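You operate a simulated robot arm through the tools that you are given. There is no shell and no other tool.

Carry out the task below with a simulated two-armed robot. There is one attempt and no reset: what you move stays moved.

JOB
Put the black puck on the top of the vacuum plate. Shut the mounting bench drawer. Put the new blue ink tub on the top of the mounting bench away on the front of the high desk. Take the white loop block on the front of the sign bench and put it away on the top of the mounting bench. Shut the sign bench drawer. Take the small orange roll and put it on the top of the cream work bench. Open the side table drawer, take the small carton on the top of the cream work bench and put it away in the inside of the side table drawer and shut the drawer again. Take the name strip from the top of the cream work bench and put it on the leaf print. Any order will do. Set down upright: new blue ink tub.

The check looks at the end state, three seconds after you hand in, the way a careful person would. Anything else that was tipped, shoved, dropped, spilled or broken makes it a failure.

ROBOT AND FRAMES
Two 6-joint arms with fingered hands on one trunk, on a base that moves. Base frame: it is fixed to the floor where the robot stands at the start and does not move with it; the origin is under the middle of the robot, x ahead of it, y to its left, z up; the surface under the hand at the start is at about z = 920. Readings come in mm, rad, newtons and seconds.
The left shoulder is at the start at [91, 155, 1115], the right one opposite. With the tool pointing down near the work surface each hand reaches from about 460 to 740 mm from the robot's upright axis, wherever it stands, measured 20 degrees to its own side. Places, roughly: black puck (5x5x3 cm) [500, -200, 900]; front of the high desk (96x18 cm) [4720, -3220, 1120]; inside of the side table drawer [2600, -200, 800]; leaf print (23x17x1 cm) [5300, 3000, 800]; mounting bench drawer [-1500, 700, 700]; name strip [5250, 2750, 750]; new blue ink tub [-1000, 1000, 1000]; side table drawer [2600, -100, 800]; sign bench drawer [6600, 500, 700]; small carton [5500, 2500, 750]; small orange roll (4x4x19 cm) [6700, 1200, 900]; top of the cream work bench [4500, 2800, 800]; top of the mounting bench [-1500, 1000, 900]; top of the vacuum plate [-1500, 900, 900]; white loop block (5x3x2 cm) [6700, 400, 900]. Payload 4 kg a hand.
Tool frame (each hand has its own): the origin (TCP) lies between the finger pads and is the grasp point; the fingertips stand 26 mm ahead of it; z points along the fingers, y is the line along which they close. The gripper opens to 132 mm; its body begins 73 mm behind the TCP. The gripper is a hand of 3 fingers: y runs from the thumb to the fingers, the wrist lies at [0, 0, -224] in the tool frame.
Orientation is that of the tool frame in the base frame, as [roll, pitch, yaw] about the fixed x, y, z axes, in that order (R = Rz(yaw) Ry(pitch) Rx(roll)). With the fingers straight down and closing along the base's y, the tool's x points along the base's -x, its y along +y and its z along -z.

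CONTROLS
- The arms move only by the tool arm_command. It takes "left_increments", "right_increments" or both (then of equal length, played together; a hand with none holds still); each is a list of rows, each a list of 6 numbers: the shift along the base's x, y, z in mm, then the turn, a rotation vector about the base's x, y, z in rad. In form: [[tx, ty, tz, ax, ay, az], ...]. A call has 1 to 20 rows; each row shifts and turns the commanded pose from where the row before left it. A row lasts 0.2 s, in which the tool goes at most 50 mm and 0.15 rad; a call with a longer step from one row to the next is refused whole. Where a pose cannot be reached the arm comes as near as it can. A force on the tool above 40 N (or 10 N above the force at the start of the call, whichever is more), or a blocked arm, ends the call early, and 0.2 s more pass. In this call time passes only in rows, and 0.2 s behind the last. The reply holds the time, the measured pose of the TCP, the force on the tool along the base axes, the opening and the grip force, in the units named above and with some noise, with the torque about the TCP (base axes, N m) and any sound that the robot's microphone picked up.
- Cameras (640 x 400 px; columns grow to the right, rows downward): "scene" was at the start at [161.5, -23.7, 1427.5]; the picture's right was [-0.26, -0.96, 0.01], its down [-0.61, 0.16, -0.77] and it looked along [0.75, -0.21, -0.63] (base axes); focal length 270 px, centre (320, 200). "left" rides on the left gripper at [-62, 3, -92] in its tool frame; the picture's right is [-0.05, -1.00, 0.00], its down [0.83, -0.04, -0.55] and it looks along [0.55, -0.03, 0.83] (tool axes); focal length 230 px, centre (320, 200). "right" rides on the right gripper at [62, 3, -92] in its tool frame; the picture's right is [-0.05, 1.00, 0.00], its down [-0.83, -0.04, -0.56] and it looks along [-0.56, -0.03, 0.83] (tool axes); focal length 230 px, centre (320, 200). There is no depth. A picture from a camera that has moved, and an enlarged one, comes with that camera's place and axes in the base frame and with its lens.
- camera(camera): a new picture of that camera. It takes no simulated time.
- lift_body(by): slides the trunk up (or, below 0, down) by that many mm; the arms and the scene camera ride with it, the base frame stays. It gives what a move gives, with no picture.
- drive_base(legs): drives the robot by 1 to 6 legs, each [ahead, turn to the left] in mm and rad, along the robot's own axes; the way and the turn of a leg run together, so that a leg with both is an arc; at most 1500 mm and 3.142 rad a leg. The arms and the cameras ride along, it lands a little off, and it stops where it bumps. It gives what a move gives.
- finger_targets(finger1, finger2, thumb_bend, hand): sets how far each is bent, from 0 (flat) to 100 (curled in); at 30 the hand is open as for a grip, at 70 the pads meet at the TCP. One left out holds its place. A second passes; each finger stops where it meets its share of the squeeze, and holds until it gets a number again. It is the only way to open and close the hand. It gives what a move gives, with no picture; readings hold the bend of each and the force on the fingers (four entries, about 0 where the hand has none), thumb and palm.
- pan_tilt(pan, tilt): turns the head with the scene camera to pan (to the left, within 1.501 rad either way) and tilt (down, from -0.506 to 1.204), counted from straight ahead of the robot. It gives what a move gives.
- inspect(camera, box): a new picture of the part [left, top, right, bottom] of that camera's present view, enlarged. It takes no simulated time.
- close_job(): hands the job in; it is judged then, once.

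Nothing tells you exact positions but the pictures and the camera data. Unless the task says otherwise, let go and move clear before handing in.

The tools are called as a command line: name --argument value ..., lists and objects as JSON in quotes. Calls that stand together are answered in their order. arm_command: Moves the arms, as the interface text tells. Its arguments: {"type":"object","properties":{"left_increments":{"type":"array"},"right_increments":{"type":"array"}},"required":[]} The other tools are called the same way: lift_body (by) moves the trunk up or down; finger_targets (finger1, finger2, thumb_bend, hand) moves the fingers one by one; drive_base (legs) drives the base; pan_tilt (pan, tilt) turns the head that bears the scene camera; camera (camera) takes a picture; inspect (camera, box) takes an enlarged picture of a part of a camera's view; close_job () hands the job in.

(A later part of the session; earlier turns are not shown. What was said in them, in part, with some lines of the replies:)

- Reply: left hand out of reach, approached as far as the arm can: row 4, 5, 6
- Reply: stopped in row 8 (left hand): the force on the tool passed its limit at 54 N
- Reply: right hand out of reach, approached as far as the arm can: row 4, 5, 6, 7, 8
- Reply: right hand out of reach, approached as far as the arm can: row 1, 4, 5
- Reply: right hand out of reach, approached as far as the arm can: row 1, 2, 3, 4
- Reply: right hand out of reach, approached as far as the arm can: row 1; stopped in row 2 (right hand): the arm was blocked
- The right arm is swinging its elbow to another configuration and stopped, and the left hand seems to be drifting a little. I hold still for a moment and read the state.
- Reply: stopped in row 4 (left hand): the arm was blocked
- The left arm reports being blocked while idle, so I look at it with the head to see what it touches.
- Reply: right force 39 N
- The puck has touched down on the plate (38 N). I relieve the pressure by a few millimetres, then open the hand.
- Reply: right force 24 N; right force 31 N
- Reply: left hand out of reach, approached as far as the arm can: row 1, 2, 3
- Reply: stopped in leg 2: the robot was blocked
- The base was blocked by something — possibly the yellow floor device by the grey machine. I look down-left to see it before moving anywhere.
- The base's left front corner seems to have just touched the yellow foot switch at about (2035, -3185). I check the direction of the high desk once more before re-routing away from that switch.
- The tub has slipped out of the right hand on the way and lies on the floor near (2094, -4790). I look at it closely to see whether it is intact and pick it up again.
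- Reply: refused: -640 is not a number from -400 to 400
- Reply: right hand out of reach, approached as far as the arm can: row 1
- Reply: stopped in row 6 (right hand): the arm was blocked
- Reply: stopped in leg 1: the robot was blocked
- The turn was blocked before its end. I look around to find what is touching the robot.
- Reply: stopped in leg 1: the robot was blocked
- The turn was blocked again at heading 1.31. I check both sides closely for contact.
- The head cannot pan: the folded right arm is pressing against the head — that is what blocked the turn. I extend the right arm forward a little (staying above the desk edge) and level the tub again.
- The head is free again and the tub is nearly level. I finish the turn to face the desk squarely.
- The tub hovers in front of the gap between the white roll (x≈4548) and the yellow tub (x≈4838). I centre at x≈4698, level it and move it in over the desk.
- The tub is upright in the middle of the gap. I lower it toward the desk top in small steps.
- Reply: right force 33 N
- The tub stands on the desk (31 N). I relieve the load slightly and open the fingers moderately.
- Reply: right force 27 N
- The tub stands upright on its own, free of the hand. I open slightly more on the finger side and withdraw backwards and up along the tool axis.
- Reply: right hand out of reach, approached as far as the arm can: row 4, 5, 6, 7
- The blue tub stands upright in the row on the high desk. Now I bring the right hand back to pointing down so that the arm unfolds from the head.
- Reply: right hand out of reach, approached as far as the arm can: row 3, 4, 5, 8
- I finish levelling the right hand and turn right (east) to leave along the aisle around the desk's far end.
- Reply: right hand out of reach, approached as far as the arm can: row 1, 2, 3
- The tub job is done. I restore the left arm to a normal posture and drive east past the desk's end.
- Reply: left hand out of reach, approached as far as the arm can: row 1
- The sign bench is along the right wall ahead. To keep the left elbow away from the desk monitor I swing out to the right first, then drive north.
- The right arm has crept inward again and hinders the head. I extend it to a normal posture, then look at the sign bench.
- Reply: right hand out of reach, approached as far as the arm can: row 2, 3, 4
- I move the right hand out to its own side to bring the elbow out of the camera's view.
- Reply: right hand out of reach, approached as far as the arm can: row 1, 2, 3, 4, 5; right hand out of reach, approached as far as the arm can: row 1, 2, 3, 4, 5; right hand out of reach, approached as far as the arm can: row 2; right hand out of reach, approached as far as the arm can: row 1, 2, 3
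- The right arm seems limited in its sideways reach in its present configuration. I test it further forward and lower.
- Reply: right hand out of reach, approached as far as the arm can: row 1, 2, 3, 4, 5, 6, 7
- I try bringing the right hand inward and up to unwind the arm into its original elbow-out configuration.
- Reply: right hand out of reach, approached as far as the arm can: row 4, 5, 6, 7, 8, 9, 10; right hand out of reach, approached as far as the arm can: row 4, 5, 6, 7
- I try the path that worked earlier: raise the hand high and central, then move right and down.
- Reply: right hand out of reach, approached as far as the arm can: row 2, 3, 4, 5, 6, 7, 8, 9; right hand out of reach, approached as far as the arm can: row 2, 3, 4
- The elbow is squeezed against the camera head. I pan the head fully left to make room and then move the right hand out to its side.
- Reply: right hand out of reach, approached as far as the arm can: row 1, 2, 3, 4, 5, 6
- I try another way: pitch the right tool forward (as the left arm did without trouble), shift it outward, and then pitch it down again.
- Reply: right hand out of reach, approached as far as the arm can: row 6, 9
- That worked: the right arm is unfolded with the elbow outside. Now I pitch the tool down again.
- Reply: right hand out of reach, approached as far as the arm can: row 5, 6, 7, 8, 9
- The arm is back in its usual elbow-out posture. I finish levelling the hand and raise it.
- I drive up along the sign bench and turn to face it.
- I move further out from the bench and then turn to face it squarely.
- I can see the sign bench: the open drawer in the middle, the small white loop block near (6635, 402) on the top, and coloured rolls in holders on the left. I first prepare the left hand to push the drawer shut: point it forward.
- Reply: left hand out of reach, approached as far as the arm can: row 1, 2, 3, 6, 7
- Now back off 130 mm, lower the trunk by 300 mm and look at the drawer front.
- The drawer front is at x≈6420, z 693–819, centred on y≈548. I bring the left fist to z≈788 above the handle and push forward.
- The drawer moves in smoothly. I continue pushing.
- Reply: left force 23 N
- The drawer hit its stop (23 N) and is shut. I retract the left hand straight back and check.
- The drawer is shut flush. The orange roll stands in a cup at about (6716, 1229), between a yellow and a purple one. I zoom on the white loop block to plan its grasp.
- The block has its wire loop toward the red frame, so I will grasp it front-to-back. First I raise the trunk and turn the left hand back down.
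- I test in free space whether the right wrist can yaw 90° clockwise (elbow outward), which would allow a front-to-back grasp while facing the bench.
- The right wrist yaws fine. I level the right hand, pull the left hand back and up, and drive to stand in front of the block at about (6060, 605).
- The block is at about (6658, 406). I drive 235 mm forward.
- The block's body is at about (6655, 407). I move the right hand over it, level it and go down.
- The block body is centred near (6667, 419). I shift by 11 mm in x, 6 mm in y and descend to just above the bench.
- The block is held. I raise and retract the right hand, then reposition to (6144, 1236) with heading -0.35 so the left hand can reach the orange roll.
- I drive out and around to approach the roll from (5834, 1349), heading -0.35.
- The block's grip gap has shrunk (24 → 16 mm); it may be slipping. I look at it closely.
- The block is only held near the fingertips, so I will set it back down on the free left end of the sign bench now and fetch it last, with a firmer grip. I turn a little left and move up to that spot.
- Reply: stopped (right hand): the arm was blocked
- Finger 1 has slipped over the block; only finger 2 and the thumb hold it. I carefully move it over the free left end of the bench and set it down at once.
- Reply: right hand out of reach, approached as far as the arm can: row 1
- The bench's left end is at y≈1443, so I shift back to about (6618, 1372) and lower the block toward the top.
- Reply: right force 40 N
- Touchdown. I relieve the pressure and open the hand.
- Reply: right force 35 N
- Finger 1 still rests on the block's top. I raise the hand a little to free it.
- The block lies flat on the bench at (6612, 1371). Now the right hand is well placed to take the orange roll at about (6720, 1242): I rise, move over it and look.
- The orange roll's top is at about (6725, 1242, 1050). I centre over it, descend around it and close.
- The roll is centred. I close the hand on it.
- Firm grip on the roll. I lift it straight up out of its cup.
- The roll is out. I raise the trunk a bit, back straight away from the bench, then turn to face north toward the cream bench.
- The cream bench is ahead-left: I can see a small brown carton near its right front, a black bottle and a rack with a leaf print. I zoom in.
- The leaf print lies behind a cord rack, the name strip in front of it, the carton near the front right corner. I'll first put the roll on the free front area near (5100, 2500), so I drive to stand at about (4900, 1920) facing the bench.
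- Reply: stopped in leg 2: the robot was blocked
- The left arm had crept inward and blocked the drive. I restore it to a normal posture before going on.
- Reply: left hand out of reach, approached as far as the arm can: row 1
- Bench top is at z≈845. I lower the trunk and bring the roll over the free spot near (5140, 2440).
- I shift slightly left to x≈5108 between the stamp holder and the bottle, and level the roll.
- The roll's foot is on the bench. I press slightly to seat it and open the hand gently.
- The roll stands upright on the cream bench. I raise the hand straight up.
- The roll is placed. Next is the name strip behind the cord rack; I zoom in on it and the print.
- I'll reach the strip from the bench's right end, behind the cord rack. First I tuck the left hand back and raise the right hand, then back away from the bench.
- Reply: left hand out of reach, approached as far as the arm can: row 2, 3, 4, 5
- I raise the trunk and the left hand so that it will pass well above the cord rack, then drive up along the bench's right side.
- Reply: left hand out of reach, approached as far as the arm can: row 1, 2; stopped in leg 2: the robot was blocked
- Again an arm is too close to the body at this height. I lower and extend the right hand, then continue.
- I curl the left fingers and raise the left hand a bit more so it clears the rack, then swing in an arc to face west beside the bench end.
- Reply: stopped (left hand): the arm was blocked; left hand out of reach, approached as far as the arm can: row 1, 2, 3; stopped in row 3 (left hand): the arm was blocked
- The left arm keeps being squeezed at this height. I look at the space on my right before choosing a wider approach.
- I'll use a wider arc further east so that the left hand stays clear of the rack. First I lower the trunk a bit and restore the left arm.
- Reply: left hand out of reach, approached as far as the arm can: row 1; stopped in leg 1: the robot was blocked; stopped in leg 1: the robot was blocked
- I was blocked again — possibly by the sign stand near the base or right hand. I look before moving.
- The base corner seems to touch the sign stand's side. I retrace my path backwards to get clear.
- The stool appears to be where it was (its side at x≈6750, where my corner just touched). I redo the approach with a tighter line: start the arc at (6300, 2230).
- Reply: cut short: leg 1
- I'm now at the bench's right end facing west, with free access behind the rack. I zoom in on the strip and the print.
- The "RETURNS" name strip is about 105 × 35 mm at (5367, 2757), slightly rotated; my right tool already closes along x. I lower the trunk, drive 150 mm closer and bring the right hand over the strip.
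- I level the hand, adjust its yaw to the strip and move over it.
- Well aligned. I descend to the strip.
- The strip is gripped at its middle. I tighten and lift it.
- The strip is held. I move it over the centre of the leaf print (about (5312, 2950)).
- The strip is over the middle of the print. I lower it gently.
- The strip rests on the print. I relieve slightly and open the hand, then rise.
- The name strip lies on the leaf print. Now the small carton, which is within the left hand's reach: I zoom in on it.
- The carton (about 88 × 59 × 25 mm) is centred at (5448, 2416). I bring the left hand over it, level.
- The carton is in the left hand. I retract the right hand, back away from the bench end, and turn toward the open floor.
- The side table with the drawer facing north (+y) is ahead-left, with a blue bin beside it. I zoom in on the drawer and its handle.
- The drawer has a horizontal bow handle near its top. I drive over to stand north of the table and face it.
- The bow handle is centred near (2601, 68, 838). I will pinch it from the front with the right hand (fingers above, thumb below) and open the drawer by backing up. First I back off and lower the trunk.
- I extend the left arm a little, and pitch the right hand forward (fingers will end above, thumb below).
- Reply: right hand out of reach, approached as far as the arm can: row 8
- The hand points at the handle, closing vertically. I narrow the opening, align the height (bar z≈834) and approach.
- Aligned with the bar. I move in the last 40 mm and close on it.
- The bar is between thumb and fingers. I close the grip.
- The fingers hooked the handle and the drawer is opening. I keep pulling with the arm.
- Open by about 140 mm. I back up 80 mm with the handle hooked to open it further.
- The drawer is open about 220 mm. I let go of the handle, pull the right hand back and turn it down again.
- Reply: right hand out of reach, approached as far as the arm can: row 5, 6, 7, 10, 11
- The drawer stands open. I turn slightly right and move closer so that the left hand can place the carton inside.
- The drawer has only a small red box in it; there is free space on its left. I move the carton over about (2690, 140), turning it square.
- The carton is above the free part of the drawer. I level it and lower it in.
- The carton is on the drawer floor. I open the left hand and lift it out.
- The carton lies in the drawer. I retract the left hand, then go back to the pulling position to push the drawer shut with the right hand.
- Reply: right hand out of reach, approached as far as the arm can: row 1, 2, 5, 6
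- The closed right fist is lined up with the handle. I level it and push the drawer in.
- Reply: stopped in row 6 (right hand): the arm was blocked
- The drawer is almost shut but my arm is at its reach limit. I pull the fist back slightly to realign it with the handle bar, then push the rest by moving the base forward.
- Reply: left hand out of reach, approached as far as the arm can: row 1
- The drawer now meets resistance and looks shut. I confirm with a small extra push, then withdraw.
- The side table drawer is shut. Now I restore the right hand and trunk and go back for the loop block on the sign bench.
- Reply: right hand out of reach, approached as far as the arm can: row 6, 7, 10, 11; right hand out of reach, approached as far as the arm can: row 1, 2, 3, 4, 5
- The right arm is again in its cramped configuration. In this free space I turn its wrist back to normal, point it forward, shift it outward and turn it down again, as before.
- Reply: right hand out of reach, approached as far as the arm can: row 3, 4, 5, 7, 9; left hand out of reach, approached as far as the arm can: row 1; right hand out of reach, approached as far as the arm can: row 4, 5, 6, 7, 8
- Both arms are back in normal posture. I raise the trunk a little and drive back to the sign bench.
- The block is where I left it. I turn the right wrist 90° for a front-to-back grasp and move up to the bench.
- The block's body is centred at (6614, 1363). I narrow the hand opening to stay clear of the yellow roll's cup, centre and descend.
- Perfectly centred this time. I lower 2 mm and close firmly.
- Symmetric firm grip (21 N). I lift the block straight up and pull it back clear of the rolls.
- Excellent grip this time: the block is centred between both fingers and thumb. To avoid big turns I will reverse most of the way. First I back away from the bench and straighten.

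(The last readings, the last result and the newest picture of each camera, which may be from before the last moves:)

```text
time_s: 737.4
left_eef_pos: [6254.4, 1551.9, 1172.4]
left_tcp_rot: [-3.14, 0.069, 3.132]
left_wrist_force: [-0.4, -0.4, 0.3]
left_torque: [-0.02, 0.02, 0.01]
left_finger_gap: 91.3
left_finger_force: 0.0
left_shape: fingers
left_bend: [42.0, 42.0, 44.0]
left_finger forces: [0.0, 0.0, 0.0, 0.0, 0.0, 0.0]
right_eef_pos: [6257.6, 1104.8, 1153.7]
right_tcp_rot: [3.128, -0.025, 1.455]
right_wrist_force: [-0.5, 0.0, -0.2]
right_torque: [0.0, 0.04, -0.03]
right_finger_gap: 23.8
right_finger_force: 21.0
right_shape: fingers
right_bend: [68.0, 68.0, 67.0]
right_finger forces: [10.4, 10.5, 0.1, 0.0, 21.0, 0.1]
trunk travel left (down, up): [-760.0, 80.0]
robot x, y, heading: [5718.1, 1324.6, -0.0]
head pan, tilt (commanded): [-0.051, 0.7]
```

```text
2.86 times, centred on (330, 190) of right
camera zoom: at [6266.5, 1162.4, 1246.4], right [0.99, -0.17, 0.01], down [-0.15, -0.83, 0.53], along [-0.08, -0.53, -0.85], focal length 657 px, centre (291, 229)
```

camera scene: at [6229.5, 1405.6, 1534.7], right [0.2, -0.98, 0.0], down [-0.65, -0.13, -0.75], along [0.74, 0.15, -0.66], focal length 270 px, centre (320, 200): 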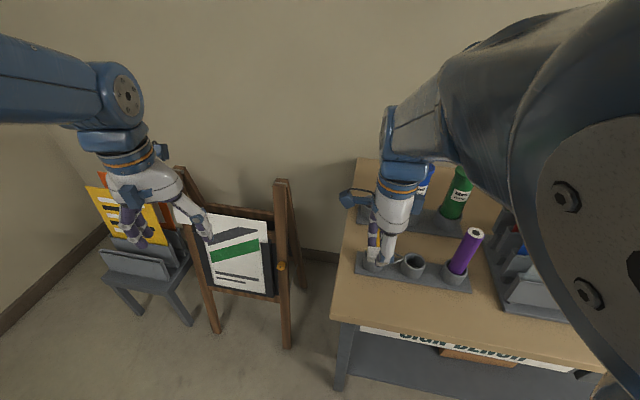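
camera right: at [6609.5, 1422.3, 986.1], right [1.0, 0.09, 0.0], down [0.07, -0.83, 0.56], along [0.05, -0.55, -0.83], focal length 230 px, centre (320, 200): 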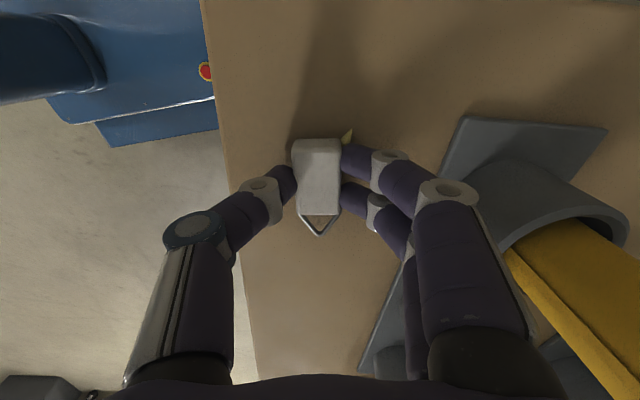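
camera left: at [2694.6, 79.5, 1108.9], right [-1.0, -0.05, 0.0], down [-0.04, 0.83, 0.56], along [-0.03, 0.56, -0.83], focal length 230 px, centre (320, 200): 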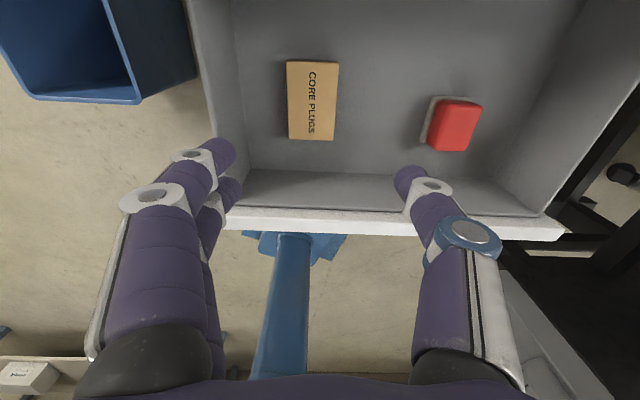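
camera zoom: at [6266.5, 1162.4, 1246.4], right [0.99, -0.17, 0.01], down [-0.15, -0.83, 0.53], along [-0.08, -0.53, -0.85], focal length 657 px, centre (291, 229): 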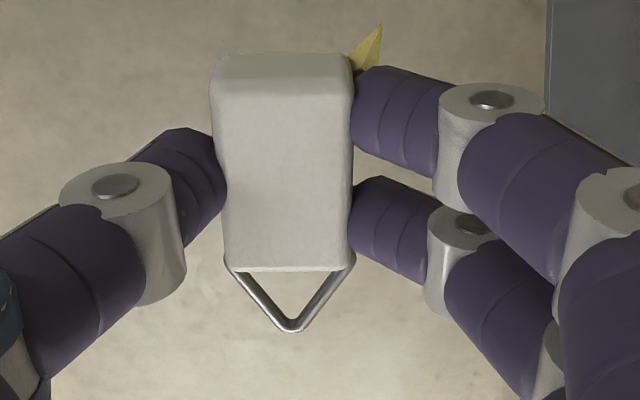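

drive_base --legs '[[-1500, -0.04], [-1500, 0], [-1400, 0]]'

inspect --camera "right" --box '[240, 120, 420, 260]'

camera --camera "left"

pan_tilt --pan -1.5 --tilt 0.5

camera --camera "scene"

```text
time_s: 758.5
left_eef_pos: [1849.3, 1659.9, 1172.6]
left_tcp_rot: [-3.137, 0.068, 3.091]
left_wrist_force: [0.4, 1.3, 0.8]
left_torque: [-0.03, 0.02, 0.05]
left_finger_gap: 91.6
left_finger_force: 0.1
left_shape: fingers
left_bend: [42.0, 42.0, 44.0]
left_finger forces: [0.1, 0.0, 0.0, 0.0, 0.0, 0.0]
right_eef_pos: [1834.2, 1213.3, 1154.1]
right_tcp_rot: [3.127, -0.024, 1.413]
right_wrist_force: [0.7, 0.0, -1.6]
right_torque: [-0.03, 0.02, -0.02]
right_finger_gap: 24.3
right_finger_force: 21.4
right_shape: fingers
right_bend: [68.0, 68.0, 67.0]
right_finger forces: [10.4, 10.6, 0.0, 0.0, 20.9, 0.0]
trunk travel left (down, up): [-760.0, 80.0]
robot x, y, heading: [1308.4, 1458.5, -0.046]
head pan, tilt (commanded): [-0.051, 0.7]
```

```text
2.86 times, centred on (330, 190) of right
camera zoom: at [1846.0, 1271.9, 1246.9], right [0.98, -0.21, 0.01], down [-0.18, -0.83, 0.53], along [-0.1, -0.52, -0.85], focal length 657 px, centre (291, 229)
```

zoom: 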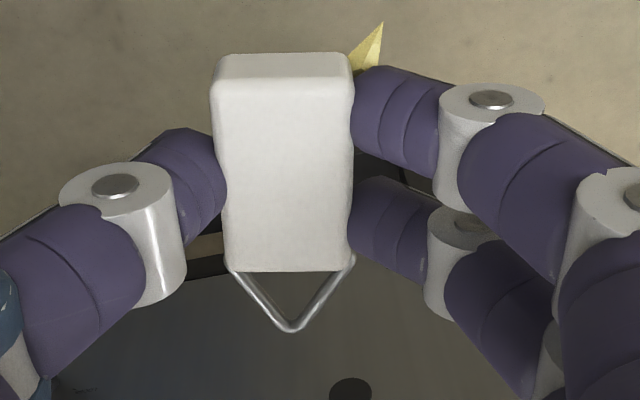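

```text
taken
camera left: at [1905.0, 1659.9, 1267.8], right [0.0, -1.0, 0.01], down [-0.87, 0.0, 0.5], along [-0.5, 0.0, -0.87], focal length 230 px, centre (320, 200)
```

left: 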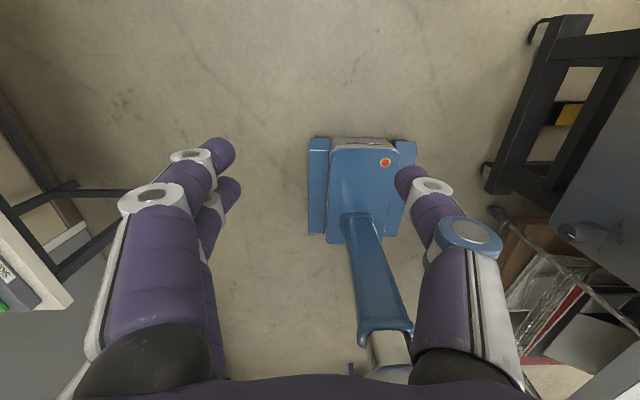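

```text
time_s: 760.0
left_eef_pos: [1827.3, 1660.5, 1181.8]
left_tcp_rot: [-3.141, 0.088, 3.09]
left_wrist_force: [0.0, -0.2, 0.0]
left_torque: [0.01, -0.01, -0.03]
left_finger_gap: 91.7
left_finger_force: 0.1
left_shape: fingers
left_bend: [42.0, 42.0, 44.0]
left_finger forces: [0.0, 0.0, 0.1, 0.0, 0.0, 0.1]
right_eef_pos: [1813.2, 1215.2, 1163.2]
right_tcp_rot: [3.11, -0.026, 1.415]
right_wrist_force: [0.5, -0.2, -0.2]
right_torque: [-0.02, -0.03, -0.01]
right_finger_gap: 23.6
right_finger_force: 20.9
right_shape: fingers
right_bend: [68.0, 69.0, 67.0]
right_finger forces: [10.4, 10.7, 0.0, 0.0, 21.0, 0.1]
trunk travel left (down, up): [-760.0, 80.0]
robot x, y, heading: [1307.3, 1457.0, -0.042]
head pan, tilt (commanded): [-1.499, 0.499]
```

```text
taken
camera scene: at [1389.5, 1361.3, 1554.0], right [-1.0, -0.03, 0.02], down [-0.03, 0.48, -0.88], along [0.02, -0.88, -0.48], focal length 270 px, centre (320, 200)
```

scene: 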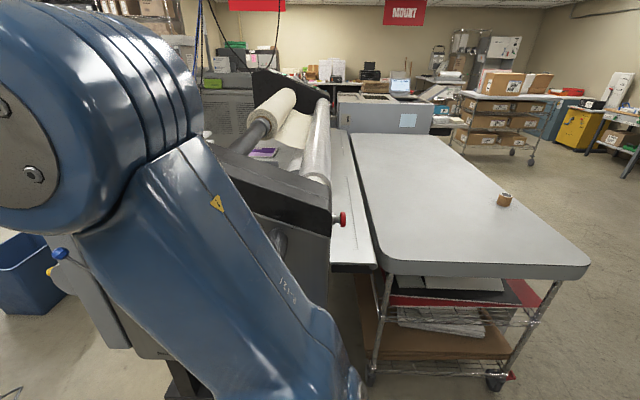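

The block is still firmly held after 4.4 m. I continue reversing, then swing around the feed table toward the mounting bench.

drive_base --legs '[[-900, 0], [0, 1.0]]'

inspect --camera "right" --box '[240, 120, 420, 260]'

drive_base --legs '[[-1215, 0]]'

inspect --camera "right" --box '[240, 120, 420, 260]'

pan_tilt --pan 1.5 --tilt 0.5

camera --camera "scene"

```text
time_s: 767.5
left_eef_pos: [528.9, 2044.7, 1181.5]
left_tcp_rot: [-3.14, 0.087, -2.197]
left_wrist_force: [0.2, 0.0, 0.8]
left_torque: [0.01, -0.01, 0.02]
left_finger_gap: 91.5
left_finger_force: 0.1
left_shape: fingers
left_bend: [42.0, 42.0, 44.0]
left_finger forces: [0.0, 0.1, 0.0, 0.0, 0.0, 0.0]
right_eef_pos: [896.5, 1791.1, 1162.6]
right_tcp_rot: [3.111, -0.025, 2.411]
right_wrist_force: [1.0, 0.7, 0.2]
right_torque: [0.0, -0.01, -0.02]
right_finger_gap: 23.7
right_finger_force: 20.8
right_shape: fingers
right_bend: [68.0, 69.0, 67.0]
right_finger forces: [10.1, 10.3, 0.1, 0.1, 20.3, 0.0]
trunk travel left (down, up): [-760.0, 80.0]
robot x, y, heading: [421.9, 1491.5, 0.952]
head pan, tilt (commanded): [-1.499, 0.499]
```

```text
2.86 times, centred on (330, 190) of right
camera zoom: at [852.2, 1830.0, 1256.1], right [0.71, 0.71, 0.03], down [0.59, -0.61, 0.53], along [0.39, -0.36, -0.85], focal length 657 px, centre (291, 229)
```

zoom: 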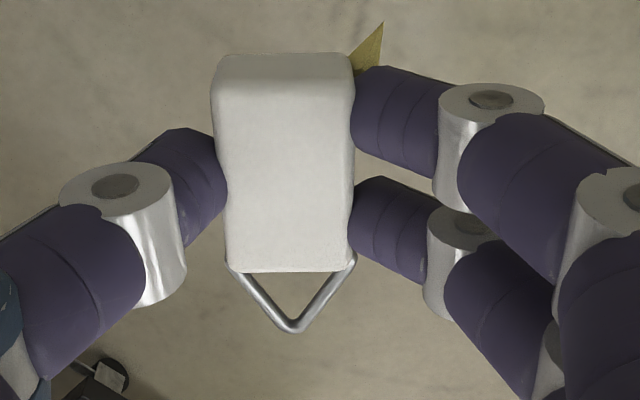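

```text
time_s: 773.6
left_eef_pos: [-178.8, 1043.2, 1190.5]
left_tcp_rot: [-3.141, 0.105, -2.195]
left_wrist_force: [-0.7, -0.6, 0.9]
left_torque: [0.03, 0.0, -0.02]
left_finger_gap: 91.1
left_finger_force: 0.1
left_shape: fingers
left_bend: [42.0, 42.0, 44.0]
left_finger forces: [0.1, 0.0, 0.0, 0.1, 0.0, 0.0]
right_eef_pos: [188.2, 789.0, 1171.0]
right_tcp_rot: [3.094, -0.027, 2.41]
right_wrist_force: [0.7, -0.4, -0.3]
right_torque: [-0.02, -0.03, -0.01]
right_finger_gap: 23.4
right_finger_force: 20.5
right_shape: fingers
right_bend: [68.0, 69.0, 67.0]
right_finger forces: [10.3, 10.5, 0.0, 0.1, 21.0, 0.1]
trunk travel left (down, up): [-760.0, 80.0]
robot x, y, heading: [-273.5, 509.7, 0.956]
head pan, tilt (commanded): [-1.499, 0.499]
```

```text
2.86 times, centred on (330, 190) of right
camera zoom: at [144.2, 828.0, 1264.7], right [0.71, 0.71, 0.05], down [0.58, -0.62, 0.53], along [0.4, -0.35, -0.85], focal length 657 px, centre (291, 229)
```

zoom: 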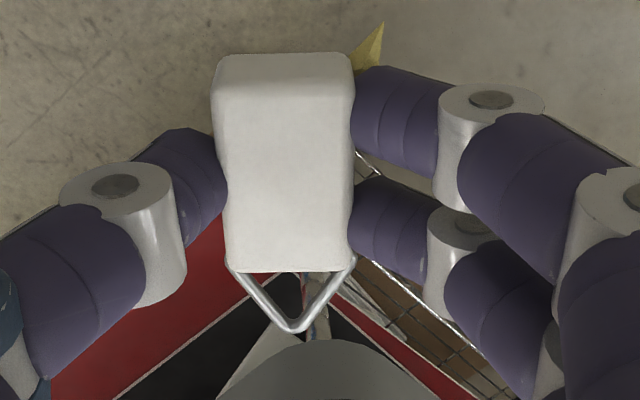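

```text
time_s: 776.2
left_eef_pos: [-193.1, 1024.0, 1170.1]
left_tcp_rot: [-3.14, 0.049, -2.198]
left_wrist_force: [-0.2, -0.2, -0.2]
left_torque: [-0.04, 0.01, 0.0]
left_finger_gap: 91.8
left_finger_force: 0.0
left_shape: fingers
left_bend: [42.0, 42.0, 44.0]
left_finger forces: [0.0, 0.1, 0.0, 0.0, 0.0, 0.1]
right_eef_pos: [177.1, 773.1, 1177.6]
right_tcp_rot: [3.08, -0.029, 2.41]
right_wrist_force: [0.4, 0.2, 0.3]
right_torque: [0.02, -0.01, 0.01]
right_finger_gap: 23.8
right_finger_force: 21.0
right_shape: fingers
right_bend: [68.0, 69.0, 67.0]
right_finger forces: [10.4, 10.6, 0.0, 0.0, 21.0, 0.0]
trunk travel left (down, up): [-760.0, 80.0]
robot x, y, heading: [-272.8, 504.9, 0.958]
head pan, tilt (commanded): [1.499, 0.499]
```

```text
taken
camera scene: at [-296.0, 628.9, 1554.0], right [0.63, 0.77, -0.02], down [0.36, -0.32, -0.88], along [-0.68, 0.55, -0.48], focal length 270 px, centre (320, 200)
```

scene: 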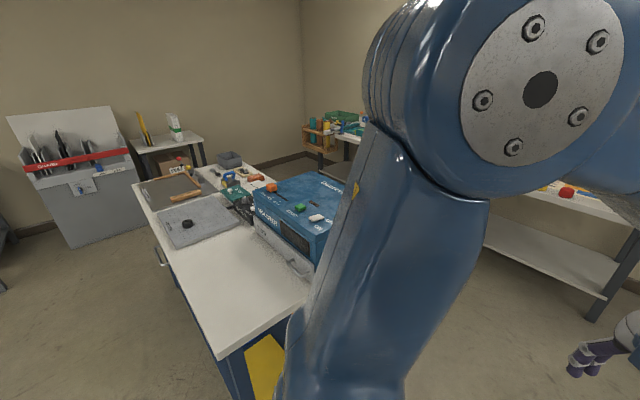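

The mounting bench is right there (puck still on the plate). I reverse to its front and turn to face it.

drive_base --legs '[[0, -0.395], [-1215, 0], [0, 1.008]]'

pan_tilt --pan -0.1 --tilt 0.5

camera --camera "scene"

inspect --camera "right" --box '[240, 120, 420, 260]'

```text
time_s: 786.4
left_eef_pos: [-1540.5, 330.1, 1181.2]
left_tcp_rot: [-3.141, 0.069, -1.576]
left_wrist_force: [0.3, 0.2, -0.7]
left_torque: [0.02, -0.01, 0.01]
left_finger_gap: 91.9
left_finger_force: 0.0
left_shape: fingers
left_bend: [42.0, 42.0, 44.0]
left_finger forces: [0.1, 0.1, 0.0, 0.0, 0.0, 0.0]
right_eef_pos: [-1094.4, 332.1, 1176.7]
right_tcp_rot: [3.083, -0.031, 3.033]
right_wrist_force: [-0.1, -0.2, -0.5]
right_torque: [0.0, -0.01, 0.01]
right_finger_gap: 23.3
right_finger_force: 20.1
right_shape: fingers
right_bend: [68.0, 69.0, 67.0]
right_finger forces: [10.0, 10.1, 0.0, 0.1, 20.2, 0.0]
trunk travel left (down, up): [-760.0, 80.0]
robot x, y, heading: [-1299.5, -144.3, 1.577]
head pan, tilt (commanded): [1.499, 0.499]
```

```text
time_s: 788.0
left_eef_pos: [-1540.0, 306.1, 1159.1]
left_tcp_rot: [-3.139, 0.004, -1.574]
left_wrist_force: [0.0, 1.1, 0.3]
left_torque: [-0.02, 0.01, 0.01]
left_finger_gap: 91.8
left_finger_force: 0.1
left_shape: fingers
left_bend: [42.0, 42.0, 44.0]
left_finger forces: [0.0, 0.0, 0.1, 0.0, 0.0, 0.1]
right_eef_pos: [-1093.6, 307.7, 1156.6]
right_tcp_rot: [-3.141, -0.023, 3.032]
right_wrist_force: [-0.2, -0.1, -0.2]
right_torque: [-0.01, -0.02, -0.01]
right_finger_gap: 23.1
right_finger_force: 20.5
right_shape: fingers
right_bend: [68.0, 69.0, 67.0]
right_finger forces: [10.1, 10.3, 0.1, 0.1, 20.5, 0.0]
trunk travel left (down, up): [-760.0, 80.0]
robot x, y, heading: [-1300.6, -147.4, 1.58]
head pan, tilt (commanded): [-0.099, 0.499]
```

```text
taken
camera scene: at [-1290.5, 24.0, 1552.4], right [1.0, -0.09, 0.0], down [-0.04, -0.49, -0.87], along [0.08, 0.87, -0.5], focal length 270 px, centre (320, 200)
```

scene: 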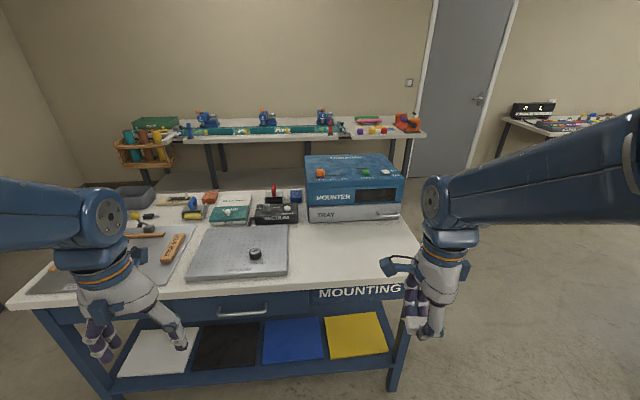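

```text
2.86 times, centred on (330, 190) of right
camera zoom: at [-1153.0, 317.3, 1249.3], right [0.16, 0.99, 0.0], down [0.83, -0.13, 0.54], along [0.53, -0.09, -0.84], focal length 657 px, centre (291, 229)
```

zoom: 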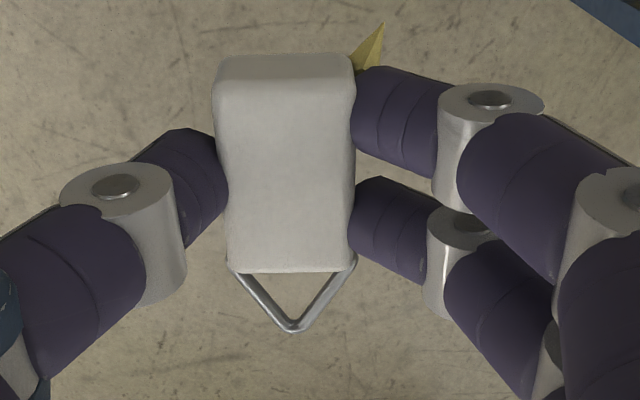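

I drive up to the bench; the free area right of the vacuum plate, around (-1120, 790), will take the block.

drive_base --legs '[[330, 0]]'

pan_tilt --pan -0.2 --tilt 0.75

camera --camera "scene"

camera --camera "right"

```text
time_s: 790.2
left_eef_pos: [-1544.3, 634.8, 1159.4]
left_tcp_rot: [-3.14, 0.004, -1.573]
left_wrist_force: [0.1, 0.0, 0.6]
left_torque: [0.01, 0.02, -0.02]
left_finger_gap: 91.6
left_finger_force: 0.1
left_shape: fingers
left_bend: [42.0, 42.0, 44.0]
left_finger forces: [0.0, 0.1, 0.1, 0.0, 0.0, 0.0]
right_eef_pos: [-1098.1, 637.5, 1155.9]
right_tcp_rot: [-3.141, -0.023, 3.033]
right_wrist_force: [-0.4, -0.1, 0.4]
right_torque: [0.0, 0.01, -0.02]
right_finger_gap: 23.5
right_finger_force: 20.6
right_shape: fingers
right_bend: [68.0, 69.0, 67.0]
right_finger forces: [10.2, 10.3, 0.0, 0.0, 20.5, 0.0]
trunk travel left (down, up): [-760.0, 80.0]
robot x, y, heading: [-1301.8, 181.5, 1.578]
head pan, tilt (commanded): [-0.099, 0.499]
```

```text
time_s: 791.0
left_eef_pos: [-1544.4, 610.1, 1139.4]
left_tcp_rot: [-3.139, -0.058, -1.574]
left_wrist_force: [0.1, 0.0, 1.0]
left_torque: [0.02, -0.01, 0.01]
left_finger_gap: 91.4
left_finger_force: 0.1
left_shape: fingers
left_bend: [42.0, 42.0, 44.0]
left_finger forces: [0.0, 0.0, 0.0, 0.0, 0.0, 0.0]
right_eef_pos: [-1097.2, 612.3, 1138.4]
right_tcp_rot: [-3.079, -0.012, 3.033]
right_wrist_force: [-0.4, -0.4, -0.2]
right_torque: [0.03, -0.01, 0.0]
right_finger_gap: 23.4
right_finger_force: 20.9
right_shape: fingers
right_bend: [68.0, 69.0, 67.0]
right_finger forces: [10.5, 10.6, 0.0, 0.0, 20.9, 0.1]
trunk travel left (down, up): [-760.0, 80.0]
robot x, y, heading: [-1299.4, 187.1, 1.583]
head pan, tilt (commanded): [-0.201, 0.75]
```

```text
taken
camera scene: at [-1286.6, 344.8, 1530.6], right [0.98, -0.19, 0.0], down [-0.13, -0.68, -0.72], along [0.14, 0.71, -0.7], focal length 270 px, centre (320, 200)
```

scene: 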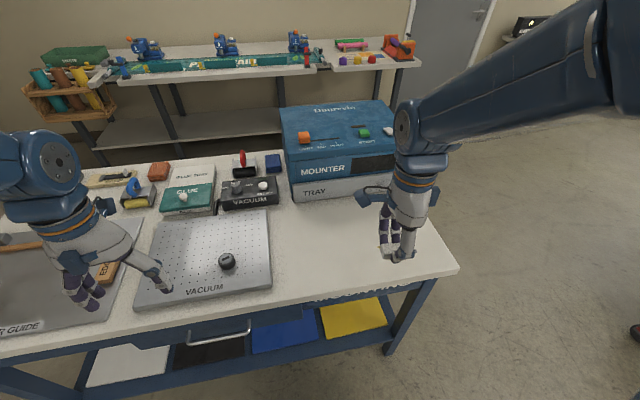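

```text
taken
camera right: at [-1156.5, 627.3, 1228.9], right [0.16, 0.99, -0.06], down [0.83, -0.1, 0.54], along [0.53, -0.14, -0.84], focal length 230 px, centre (320, 200)
```

right: 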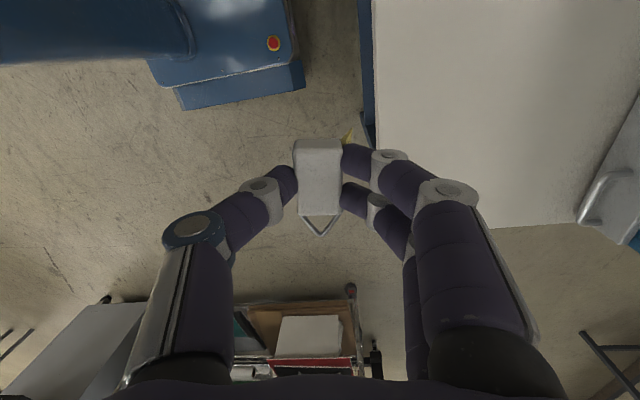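

arm_command --right_increments '[[-4, 20, 0, 0.01, -0.003, 0], [-5, 30, 0, 0.01, -0.003, 0], [-5, 32, 0, 0.01, -0.003, 0], [-5, 32, -5, 0.01, -0.003, 0], [-5, 32, -20, 0.01, -0.003, 0], [-5, 30, -30, 0.011, -0.004, 0], [0, 0, -35, 0, 0, 0], [0, 0, -35, 0, 0, 0], [0, 0, -30, 0, 0, 0], [0, 0, 0, 0, 0, 0]]'

camera --camera "right"

camera --camera "scene"

```text
time_s: 793.2
left_eef_pos: [-1544.4, 607.8, 1140.6]
left_tcp_rot: [-3.138, -0.057, -1.575]
left_wrist_force: [0.0, 0.8, 0.6]
left_torque: [0.02, 0.02, 0.01]
left_finger_gap: 91.6
left_finger_force: 0.0
left_shape: fingers
left_bend: [42.0, 42.0, 44.0]
left_finger forces: [0.0, 0.1, 0.0, 0.1, 0.0, 0.1]
right_eef_pos: [-1126.5, 792.4, 1011.3]
right_tcp_rot: [3.061, -0.009, 3.034]
right_wrist_force: [-0.2, -0.3, 0.4]
right_torque: [0.03, 0.01, -0.06]
right_finger_gap: 23.0
right_finger_force: 20.7
right_shape: fingers
right_bend: [68.0, 69.0, 67.0]
right_finger forces: [10.1, 10.4, 0.0, 0.0, 20.6, 0.0]
trunk travel left (down, up): [-760.0, 80.0]
robot x, y, heading: [-1306.5, 187.8, 1.58]
head pan, tilt (commanded): [-0.201, 0.75]
```

```text
taken
camera right: at [-1187.5, 794.3, 1100.3], right [0.16, 0.98, 0.08], down [0.82, -0.18, 0.54], along [0.55, -0.02, -0.84], focal length 230 px, centre (320, 200)
```

right: 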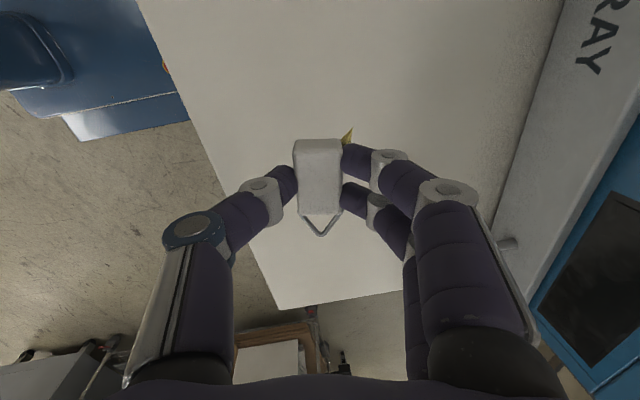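

```text
taken
camera scene: at [-1286.5, 343.3, 1530.7], right [0.98, -0.19, 0.0], down [-0.13, -0.68, -0.72], along [0.14, 0.71, -0.7], focal length 270 px, centre (320, 200)
```

scene: 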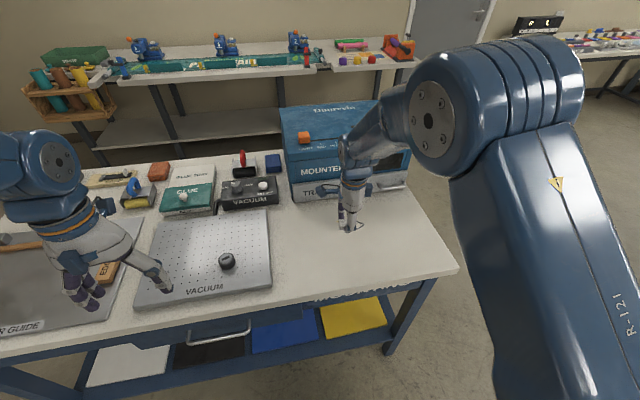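

arm_command --right_increments '[[0, 0, -25, -0.04, 0.005, 0], [0, 0, -25, -0.04, 0.005, 0], [0, 0, -25, 0, 0, 0], [0, 0, -15, 0, 0, 0], [0, 0, 0, 0, 0, 0]]'

arm_command --right_increments '[[0, 0, -5, 0, 0, 0], [0, 0, -5, 0, 0, 0], [0, 0, 0, 0, 0, 0]]'

camera --camera "right"

```text
time_s: 794.4
left_eef_pos: [-1544.5, 608.3, 1140.5]
left_tcp_rot: [-3.138, -0.058, -1.573]
left_wrist_force: [-0.5, 0.0, -0.3]
left_torque: [0.04, -0.03, 0.03]
left_finger_gap: 91.5
left_finger_force: 0.1
left_shape: fingers
left_bend: [42.0, 42.0, 44.0]
left_finger forces: [0.1, 0.0, 0.0, 0.0, 0.1, 0.0]
right_eef_pos: [-1126.1, 794.0, 917.7]
right_tcp_rot: [3.141, -0.011, 3.034]
right_wrist_force: [-0.1, 0.2, -0.2]
right_torque: [-0.03, -0.03, 0.01]
right_finger_gap: 23.3
right_finger_force: 20.6
right_shape: fingers
right_bend: [68.0, 69.0, 67.0]
right_finger forces: [10.2, 10.4, 0.1, 0.0, 20.6, 0.1]
trunk travel left (down, up): [-760.0, 80.0]
robot x, y, heading: [-1303.7, 185.6, 1.578]
head pan, tilt (commanded): [-0.201, 0.75]
```

```text
time_s: 795.2
left_eef_pos: [-1543.3, 608.6, 1138.9]
left_tcp_rot: [-3.137, -0.059, -1.575]
left_wrist_force: [-0.3, 0.4, -0.2]
left_torque: [0.0, 0.03, 0.03]
left_finger_gap: 91.6
left_finger_force: 0.1
left_shape: fingers
left_bend: [42.0, 42.0, 44.0]
left_finger forces: [0.1, 0.0, 0.0, 0.1, 0.0, 0.0]
right_eef_pos: [-1126.6, 794.0, 908.7]
right_tcp_rot: [-3.14, -0.012, 3.033]
right_wrist_force: [0.2, 0.1, -1.0]
right_torque: [0.0, -0.02, 0.01]
right_finger_gap: 23.1
right_finger_force: 20.7
right_shape: fingers
right_bend: [68.0, 69.0, 67.0]
right_finger forces: [10.2, 10.4, 0.1, 0.0, 20.7, 0.0]
trunk travel left (down, up): [-760.0, 80.0]
robot x, y, heading: [-1304.2, 182.8, 1.58]
head pan, tilt (commanded): [-0.201, 0.75]
```

```text
taken
camera right: at [-1185.9, 803.4, 1000.9], right [0.16, 0.99, 0.0], down [0.83, -0.13, 0.55], along [0.54, -0.09, -0.84], focal length 230 px, centre (320, 200)
```

right: 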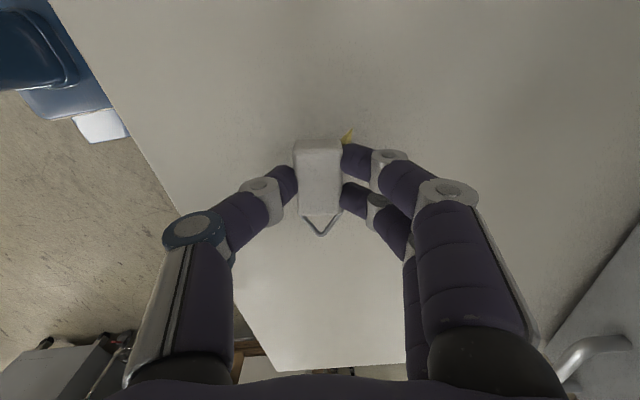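

arm_command --right_increments '[[0, 0, -4, 0, 0, 0], [0, 0, -3, 0, 0, 0], [0, 0, 0, 0, 0, 0]]'

arm_command --right_increments '[[0, 0, -3, 0, 0, 0], [0, 0, -2, 0, 0, 0], [0, 0, 0, 0, 0, 0]]'

```text
time_s: 796.0
left_eef_pos: [-1543.5, 608.8, 1138.8]
left_tcp_rot: [-3.138, -0.056, -1.575]
left_wrist_force: [-0.3, 0.5, -0.3]
left_torque: [-0.04, -0.02, 0.0]
left_finger_gap: 91.4
left_finger_force: 0.1
left_shape: fingers
left_bend: [42.0, 42.0, 44.0]
left_finger forces: [0.1, 0.0, 0.0, 0.0, 0.0, 0.0]
right_eef_pos: [-1126.2, 794.5, 902.3]
right_tcp_rot: [3.14, -0.012, 3.035]
right_wrist_force: [-0.2, -0.6, -0.2]
right_torque: [-0.03, 0.0, -0.02]
right_finger_gap: 23.3
right_finger_force: 20.0
right_shape: fingers
right_bend: [68.0, 69.0, 67.0]
right_finger forces: [10.2, 10.4, 0.0, 0.1, 20.6, 0.0]
trunk travel left (down, up): [-760.0, 80.0]
robot x, y, heading: [-1302.9, 183.6, 1.584]
head pan, tilt (commanded): [-0.201, 0.75]
```

```text
time_s: 796.8
left_eef_pos: [-1543.7, 608.9, 1138.7]
left_tcp_rot: [-3.139, -0.057, -1.575]
left_wrist_force: [0.0, 0.3, 0.5]
left_torque: [0.03, -0.01, 0.02]
left_finger_gap: 91.4
left_finger_force: 0.0
left_shape: fingers
left_bend: [42.0, 42.0, 44.0]
left_finger forces: [0.1, 0.0, 0.1, 0.1, 0.0, 0.0]
right_eef_pos: [-1125.9, 793.9, 897.5]
right_tcp_rot: [3.141, -0.013, 3.033]
right_wrist_force: [-0.4, 0.8, 0.3]
right_torque: [-0.03, 0.02, 0.02]
right_finger_gap: 23.0
right_finger_force: 21.1
right_shape: fingers
right_bend: [68.0, 69.0, 67.0]
right_finger forces: [10.2, 10.4, 0.0, 0.0, 20.6, 0.0]
trunk travel left (down, up): [-760.0, 80.0]
robot x, y, heading: [-1299.1, 184.2, 1.582]
head pan, tilt (commanded): [-0.201, 0.75]
```

arm_command --right_increments '[[0, 0, -3, 0, 0, 0], [0, 0, -2, 0, 0, 0], [0, 0, 0, 0, 0, 0]]'

arm_command --right_increments '[[0, 0, -2, 0, 0, 0], [0, 0, -2, 0, 0, 0], [0, 0, 0, 0, 0, 0]]'

camera --camera "right"

```text
time_s: 797.6
left_eef_pos: [-1544.5, 610.1, 1139.0]
left_tcp_rot: [-3.139, -0.057, -1.575]
left_wrist_force: [0.3, 0.1, 0.8]
left_torque: [0.0, -0.03, 0.01]
left_finger_gap: 91.5
left_finger_force: 0.0
left_shape: fingers
left_bend: [42.0, 42.0, 44.0]
left_finger forces: [0.0, 0.1, 0.1, 0.0, 0.1, 0.0]
right_eef_pos: [-1127.2, 794.1, 892.9]
right_tcp_rot: [-3.142, -0.011, 3.033]
right_wrist_force: [0.5, 0.4, 0.4]
right_torque: [0.0, -0.01, -0.03]
right_finger_gap: 23.1
right_finger_force: 21.0
right_shape: fingers
right_bend: [68.0, 69.0, 67.0]
right_finger forces: [10.2, 10.6, 0.1, 0.0, 20.6, 0.0]
trunk travel left (down, up): [-760.0, 80.0]
robot x, y, heading: [-1305.4, 187.9, 1.58]
head pan, tilt (commanded): [-0.201, 0.75]
```

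```text
time_s: 798.4
left_eef_pos: [-1545.6, 607.6, 1140.0]
left_tcp_rot: [-3.138, -0.055, -1.574]
left_wrist_force: [0.3, 0.0, 0.1]
left_torque: [-0.01, -0.01, 0.0]
left_finger_gap: 91.3
left_finger_force: 0.2
left_shape: fingers
left_bend: [42.0, 42.0, 44.0]
left_finger forces: [0.0, 0.0, 0.1, 0.0, 0.0, 0.0]
right_eef_pos: [-1127.6, 794.0, 890.2]
right_tcp_rot: [3.135, -0.013, 3.033]
right_wrist_force: [2.8, 1.9, 21.0]
right_torque: [0.05, -0.02, 0.0]
right_finger_gap: 22.9
right_finger_force: 25.1
right_shape: fingers
right_bend: [69.0, 70.0, 68.0]
right_finger forces: [13.1, 13.6, 0.0, 0.0, 24.1, 0.1]
trunk travel left (down, up): [-760.0, 80.0]
robot x, y, heading: [-1302.8, 184.4, 1.585]
head pan, tilt (commanded): [-0.201, 0.75]
```

```text
taken
camera right: at [-1186.5, 802.4, 983.0], right [0.16, 0.99, 0.0], down [0.83, -0.14, 0.54], along [0.54, -0.08, -0.84], focal length 230 px, centre (320, 200)
```

right: 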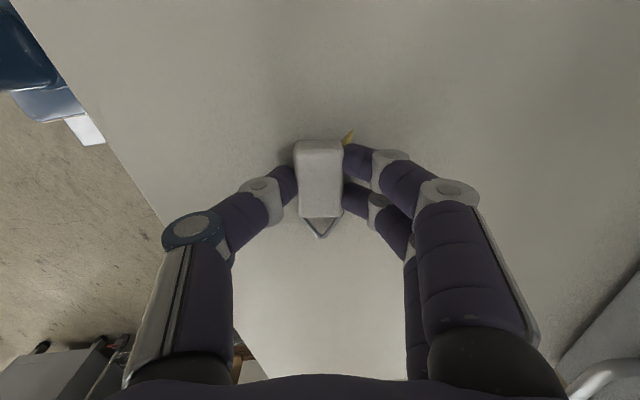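

Touchdown on the mounting bench top (21 N). I relieve the pressure, open the hand and rise.

arm_command --right_increments '[[0, 0, 2, 0, 0, 0], [0, 0, 2, 0, 0, 0]]'

finger_targets --hand "right" --finger1 50 --finger2 50 --thumb_bend 50

arm_command --right_increments '[[0, 0, 8, 0, 0, 0], [0, 0, 20, 0, 0, 0], [0, 0, 35, 0, 0, 0], [0, 0, 40, 0, 0, 0], [0, 0, 40, 0, 0, 0], [0, 0, 40, 0, 0, 0]]'

camera --camera "right"

camera --camera "scene"

```text
time_s: 799.0
left_eef_pos: [-1545.2, 609.7, 1139.1]
left_tcp_rot: [-3.139, -0.058, -1.574]
left_wrist_force: [-0.3, 0.5, -0.5]
left_torque: [0.0, -0.01, 0.02]
left_finger_gap: 91.4
left_finger_force: 0.0
left_shape: fingers
left_bend: [42.0, 42.0, 44.0]
left_finger forces: [0.0, 0.0, 0.0, 0.0, 0.0, 0.0]
right_eef_pos: [-1126.8, 792.8, 892.1]
right_tcp_rot: [-3.14, -0.012, 3.033]
right_wrist_force: [1.1, 2.0, 6.3]
right_torque: [0.1, -0.04, 0.0]
right_finger_gap: 22.7
right_finger_force: 23.3
right_shape: fingers
right_bend: [69.0, 70.0, 68.0]
right_finger forces: [12.0, 12.6, 0.0, 0.0, 22.1, 0.1]
trunk travel left (down, up): [-760.0, 80.0]
robot x, y, heading: [-1301.0, 187.4, 1.581]
head pan, tilt (commanded): [-0.201, 0.75]
```

```text
time_s: 800.0
left_eef_pos: [-1545.2, 608.4, 1140.6]
left_tcp_rot: [-3.139, -0.056, -1.574]
left_wrist_force: [0.6, 0.5, 0.1]
left_torque: [0.0, -0.01, -0.02]
left_finger_gap: 91.4
left_finger_force: 0.0
left_shape: fingers
left_bend: [42.0, 42.0, 44.0]
left_finger forces: [0.0, 0.0, 0.0, 0.1, 0.1, 0.0]
right_eef_pos: [-1127.8, 794.1, 892.4]
right_tcp_rot: [3.141, -0.013, 3.033]
right_wrist_force: [-0.1, 1.9, 12.2]
right_torque: [-0.23, 0.01, -0.03]
right_finger_gap: 63.5
right_finger_force: 5.3
right_shape: fingers
right_bend: [50.0, 52.0, 52.0]
right_finger forces: [0.0, 2.7, 0.0, 0.0, 8.4, 0.1]
trunk travel left (down, up): [-760.0, 80.0]
robot x, y, heading: [-1303.6, 182.9, 1.578]
head pan, tilt (commanded): [-0.201, 0.75]
```

```text
time_s: 801.4
left_eef_pos: [-1544.5, 608.3, 1140.3]
left_tcp_rot: [-3.138, -0.054, -1.574]
left_wrist_force: [-1.4, -0.2, -0.1]
left_torque: [0.02, 0.01, 0.04]
left_finger_gap: 91.5
left_finger_force: 0.0
left_shape: fingers
left_bend: [42.0, 42.0, 44.0]
left_finger forces: [0.0, 0.0, 0.0, 0.0, 0.0, 0.0]
right_eef_pos: [-1127.5, 792.8, 1077.4]
right_tcp_rot: [3.141, -0.011, 3.033]
right_wrist_force: [0.0, 0.4, 0.3]
right_torque: [-0.02, 0.03, -0.03]
right_finger_gap: 67.3
right_finger_force: 0.2
right_shape: fingers
right_bend: [50.0, 50.0, 50.0]
right_finger forces: [0.1, 0.0, 0.1, 0.1, 0.0, 0.0]
trunk travel left (down, up): [-760.0, 80.0]
robot x, y, heading: [-1302.3, 185.8, 1.579]
head pan, tilt (commanded): [-0.201, 0.75]
```

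```text
taken
camera right: at [-1186.3, 802.3, 1169.1], right [0.16, 0.99, 0.0], down [0.83, -0.13, 0.54], along [0.54, -0.09, -0.84], focal length 230 px, centre (320, 200)
```

right: 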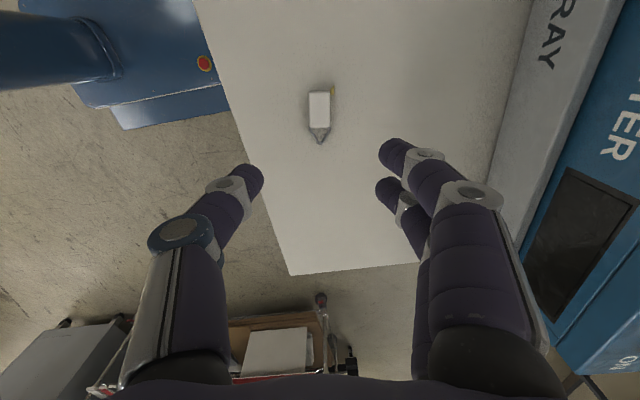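

```text
taken
camera scene: at [-1286.6, 343.0, 1530.7], right [0.98, -0.19, 0.0], down [-0.13, -0.68, -0.72], along [0.14, 0.71, -0.69], focal length 270 px, centre (320, 200)
```

scene: 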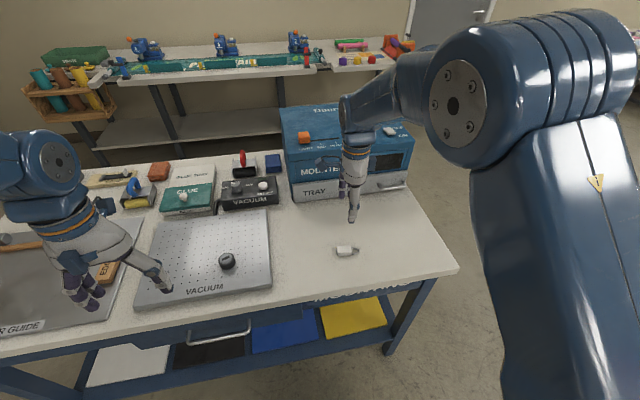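

The loop block lies flat on the mounting bench top, the puck is on the vacuum plate and the drawer is shut. I pull both hands back and drive clear of the bench.

arm_command --right_increments '[[0, -20, 20, 0, 0, 0], [0, -35, 15, 0, 0, 0], [0, -40, 0, 0, 0, 0], [0, -40, 0, 0, 0, 0]]'

drive_base --legs '[[-450, 0]]'

pan_tilt --pan 0.0 --tilt 0.55

camera --camera "scene"

inspect --camera "scene" --box '[140, 150, 480, 350]'

```text
time_s: 802.4
left_eef_pos: [-1544.6, 606.8, 1140.4]
left_tcp_rot: [-3.139, -0.056, -1.573]
left_wrist_force: [-0.4, -0.9, 0.8]
left_torque: [0.05, 0.03, -0.02]
left_finger_gap: 91.4
left_finger_force: 0.2
left_shape: fingers
left_bend: [42.0, 42.0, 44.0]
left_finger forces: [0.0, 0.0, 0.1, 0.0, 0.0, 0.0]
right_eef_pos: [-1127.1, 656.9, 1111.8]
right_tcp_rot: [3.14, -0.013, 3.032]
right_wrist_force: [-0.1, -0.7, -1.3]
right_torque: [0.01, -0.02, 0.01]
right_finger_gap: 67.2
right_finger_force: 0.0
right_shape: fingers
right_bend: [50.0, 50.0, 50.0]
right_finger forces: [0.0, 0.0, 0.0, 0.0, 0.0, 0.0]
trunk travel left (down, up): [-760.0, 80.0]
robot x, y, heading: [-1298.4, 185.6, 1.584]
head pan, tilt (commanded): [-0.201, 0.75]
```

```text
time_s: 805.1
left_eef_pos: [-1539.2, 156.1, 1138.4]
left_tcp_rot: [-3.139, -0.06, -1.573]
left_wrist_force: [0.5, -0.1, -0.5]
left_torque: [0.0, 0.0, 0.02]
left_finger_gap: 91.9
left_finger_force: 0.0
left_shape: fingers
left_bend: [42.0, 42.0, 44.0]
left_finger forces: [0.1, 0.0, 0.1, 0.1, 0.1, 0.0]
right_eef_pos: [-1120.7, 208.6, 1109.6]
right_tcp_rot: [-3.14, -0.012, 3.029]
right_wrist_force: [0.0, 0.0, -0.2]
right_torque: [0.0, -0.01, -0.02]
right_finger_gap: 67.1
right_finger_force: 0.1
right_shape: fingers
right_bend: [50.0, 50.0, 50.0]
right_finger forces: [0.0, 0.1, 0.0, 0.0, 0.1, 0.0]
trunk travel left (down, up): [-760.0, 80.0]
robot x, y, heading: [-1300.2, -271.1, 1.582]
head pan, tilt (commanded): [-0.201, 0.75]
```

```text
time_s: 805.9
left_eef_pos: [-1538.8, 130.1, 1121.1]
left_tcp_rot: [-3.139, -0.119, -1.577]
left_wrist_force: [-0.3, 0.2, 0.4]
left_torque: [0.03, 0.01, 0.03]
left_finger_gap: 91.5
left_finger_force: 0.1
left_shape: fingers
left_bend: [42.0, 42.0, 44.0]
left_finger forces: [0.1, 0.1, 0.1, 0.1, 0.0, 0.1]
right_eef_pos: [-1119.6, 187.1, 1117.6]
right_tcp_rot: [3.123, -0.015, 3.033]
right_wrist_force: [-1.0, 0.2, -0.1]
right_torque: [0.02, 0.02, 0.0]
right_finger_gap: 67.7
right_finger_force: 0.0
right_shape: fingers
right_bend: [50.0, 50.0, 50.0]
right_finger forces: [0.1, 0.0, 0.0, 0.1, 0.1, 0.1]
trunk travel left (down, up): [-760.0, 80.0]
robot x, y, heading: [-1293.9, -266.4, 1.581]
head pan, tilt (commanded): [0.0, 0.55]
```

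```text
taken
camera scene: at [-1298.3, -99.7, 1547.8], right [1.0, 0.01, 0.0], down [0.01, -0.54, -0.84], along [-0.01, 0.84, -0.54], focal length 270 px, centre (320, 200)
```

scene: 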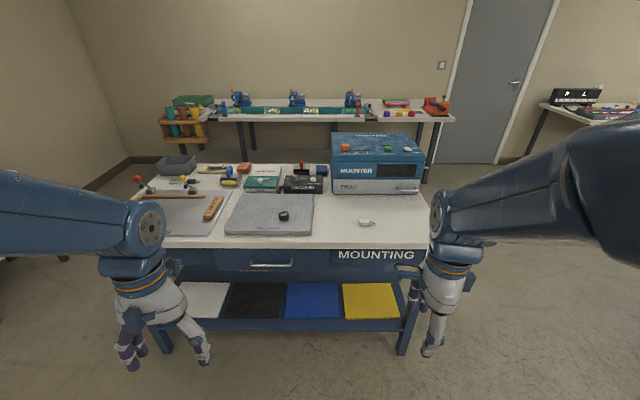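

```text
1.88 times, centred on (310, 250) of scene
camera zoom: at [-1298.3, -99.7, 1547.8], right [1.0, 0.01, 0.0], down [0.01, -0.54, -0.84], along [-0.01, 0.84, -0.54], focal length 509 px, centre (339, 106)
```

zoom: 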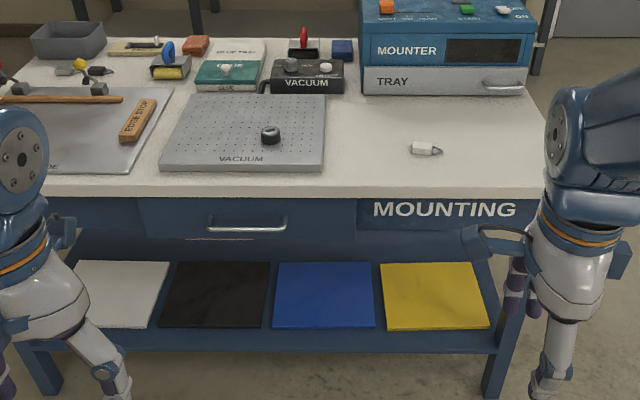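

Everything is in place: puck on the vacuum plate, drawers shut, tub on the high desk, roll on the cream bench, carton in the side-table drawer, name strip on the leaf print, loop block on the mounting bench. Both hands are empty and clear, so I hand in.

close_job

```text
The job is handed in.
```

I finished all the tasks and handed the job in. However, I dropped the new blue ink tub on the way, and the base touched a few things while driving. Either could count against the result.

**Where things ended up:**
- **Black puck:** flat on the vacuum plate.
- **Mounting bench drawer:** shut.
- **New blue ink tub:** standing upright on the front of the high desk, between the white roll and the yellow tub.
- **White loop block:** flat on the mounting bench top, to the right of the vacuum plate.
- **Sign bench drawer:** shut.
- **Small orange roll:** standing on end near the front of the cream work bench.
- **Small carton:** inside the side table drawer, which I opened and then shut again.
- **Name strip:** I took the "RETURNS" strip on the cream work bench to be this one, and it lies on the leaf print.

**What went wrong:**
- **Tub dropped:** it slipped out of the hand from about 1 m while I was driving and rolled across the floor. The lid stayed on, it looked undamaged, and I saw no spill. I picked it up and placed it upright.
- **Yellow foot switch by the grey machine:** the base stopped beside it, probably after touching it. It still looked in place afterwards.
- **Sign stand near the sign bench:** the base corner touched its side. I compared its position before and after and saw no clear movement, but I can only judge that to within a few centimetres.

I set the loop block down once on the sign bench to get a firmer grip before carrying it over.
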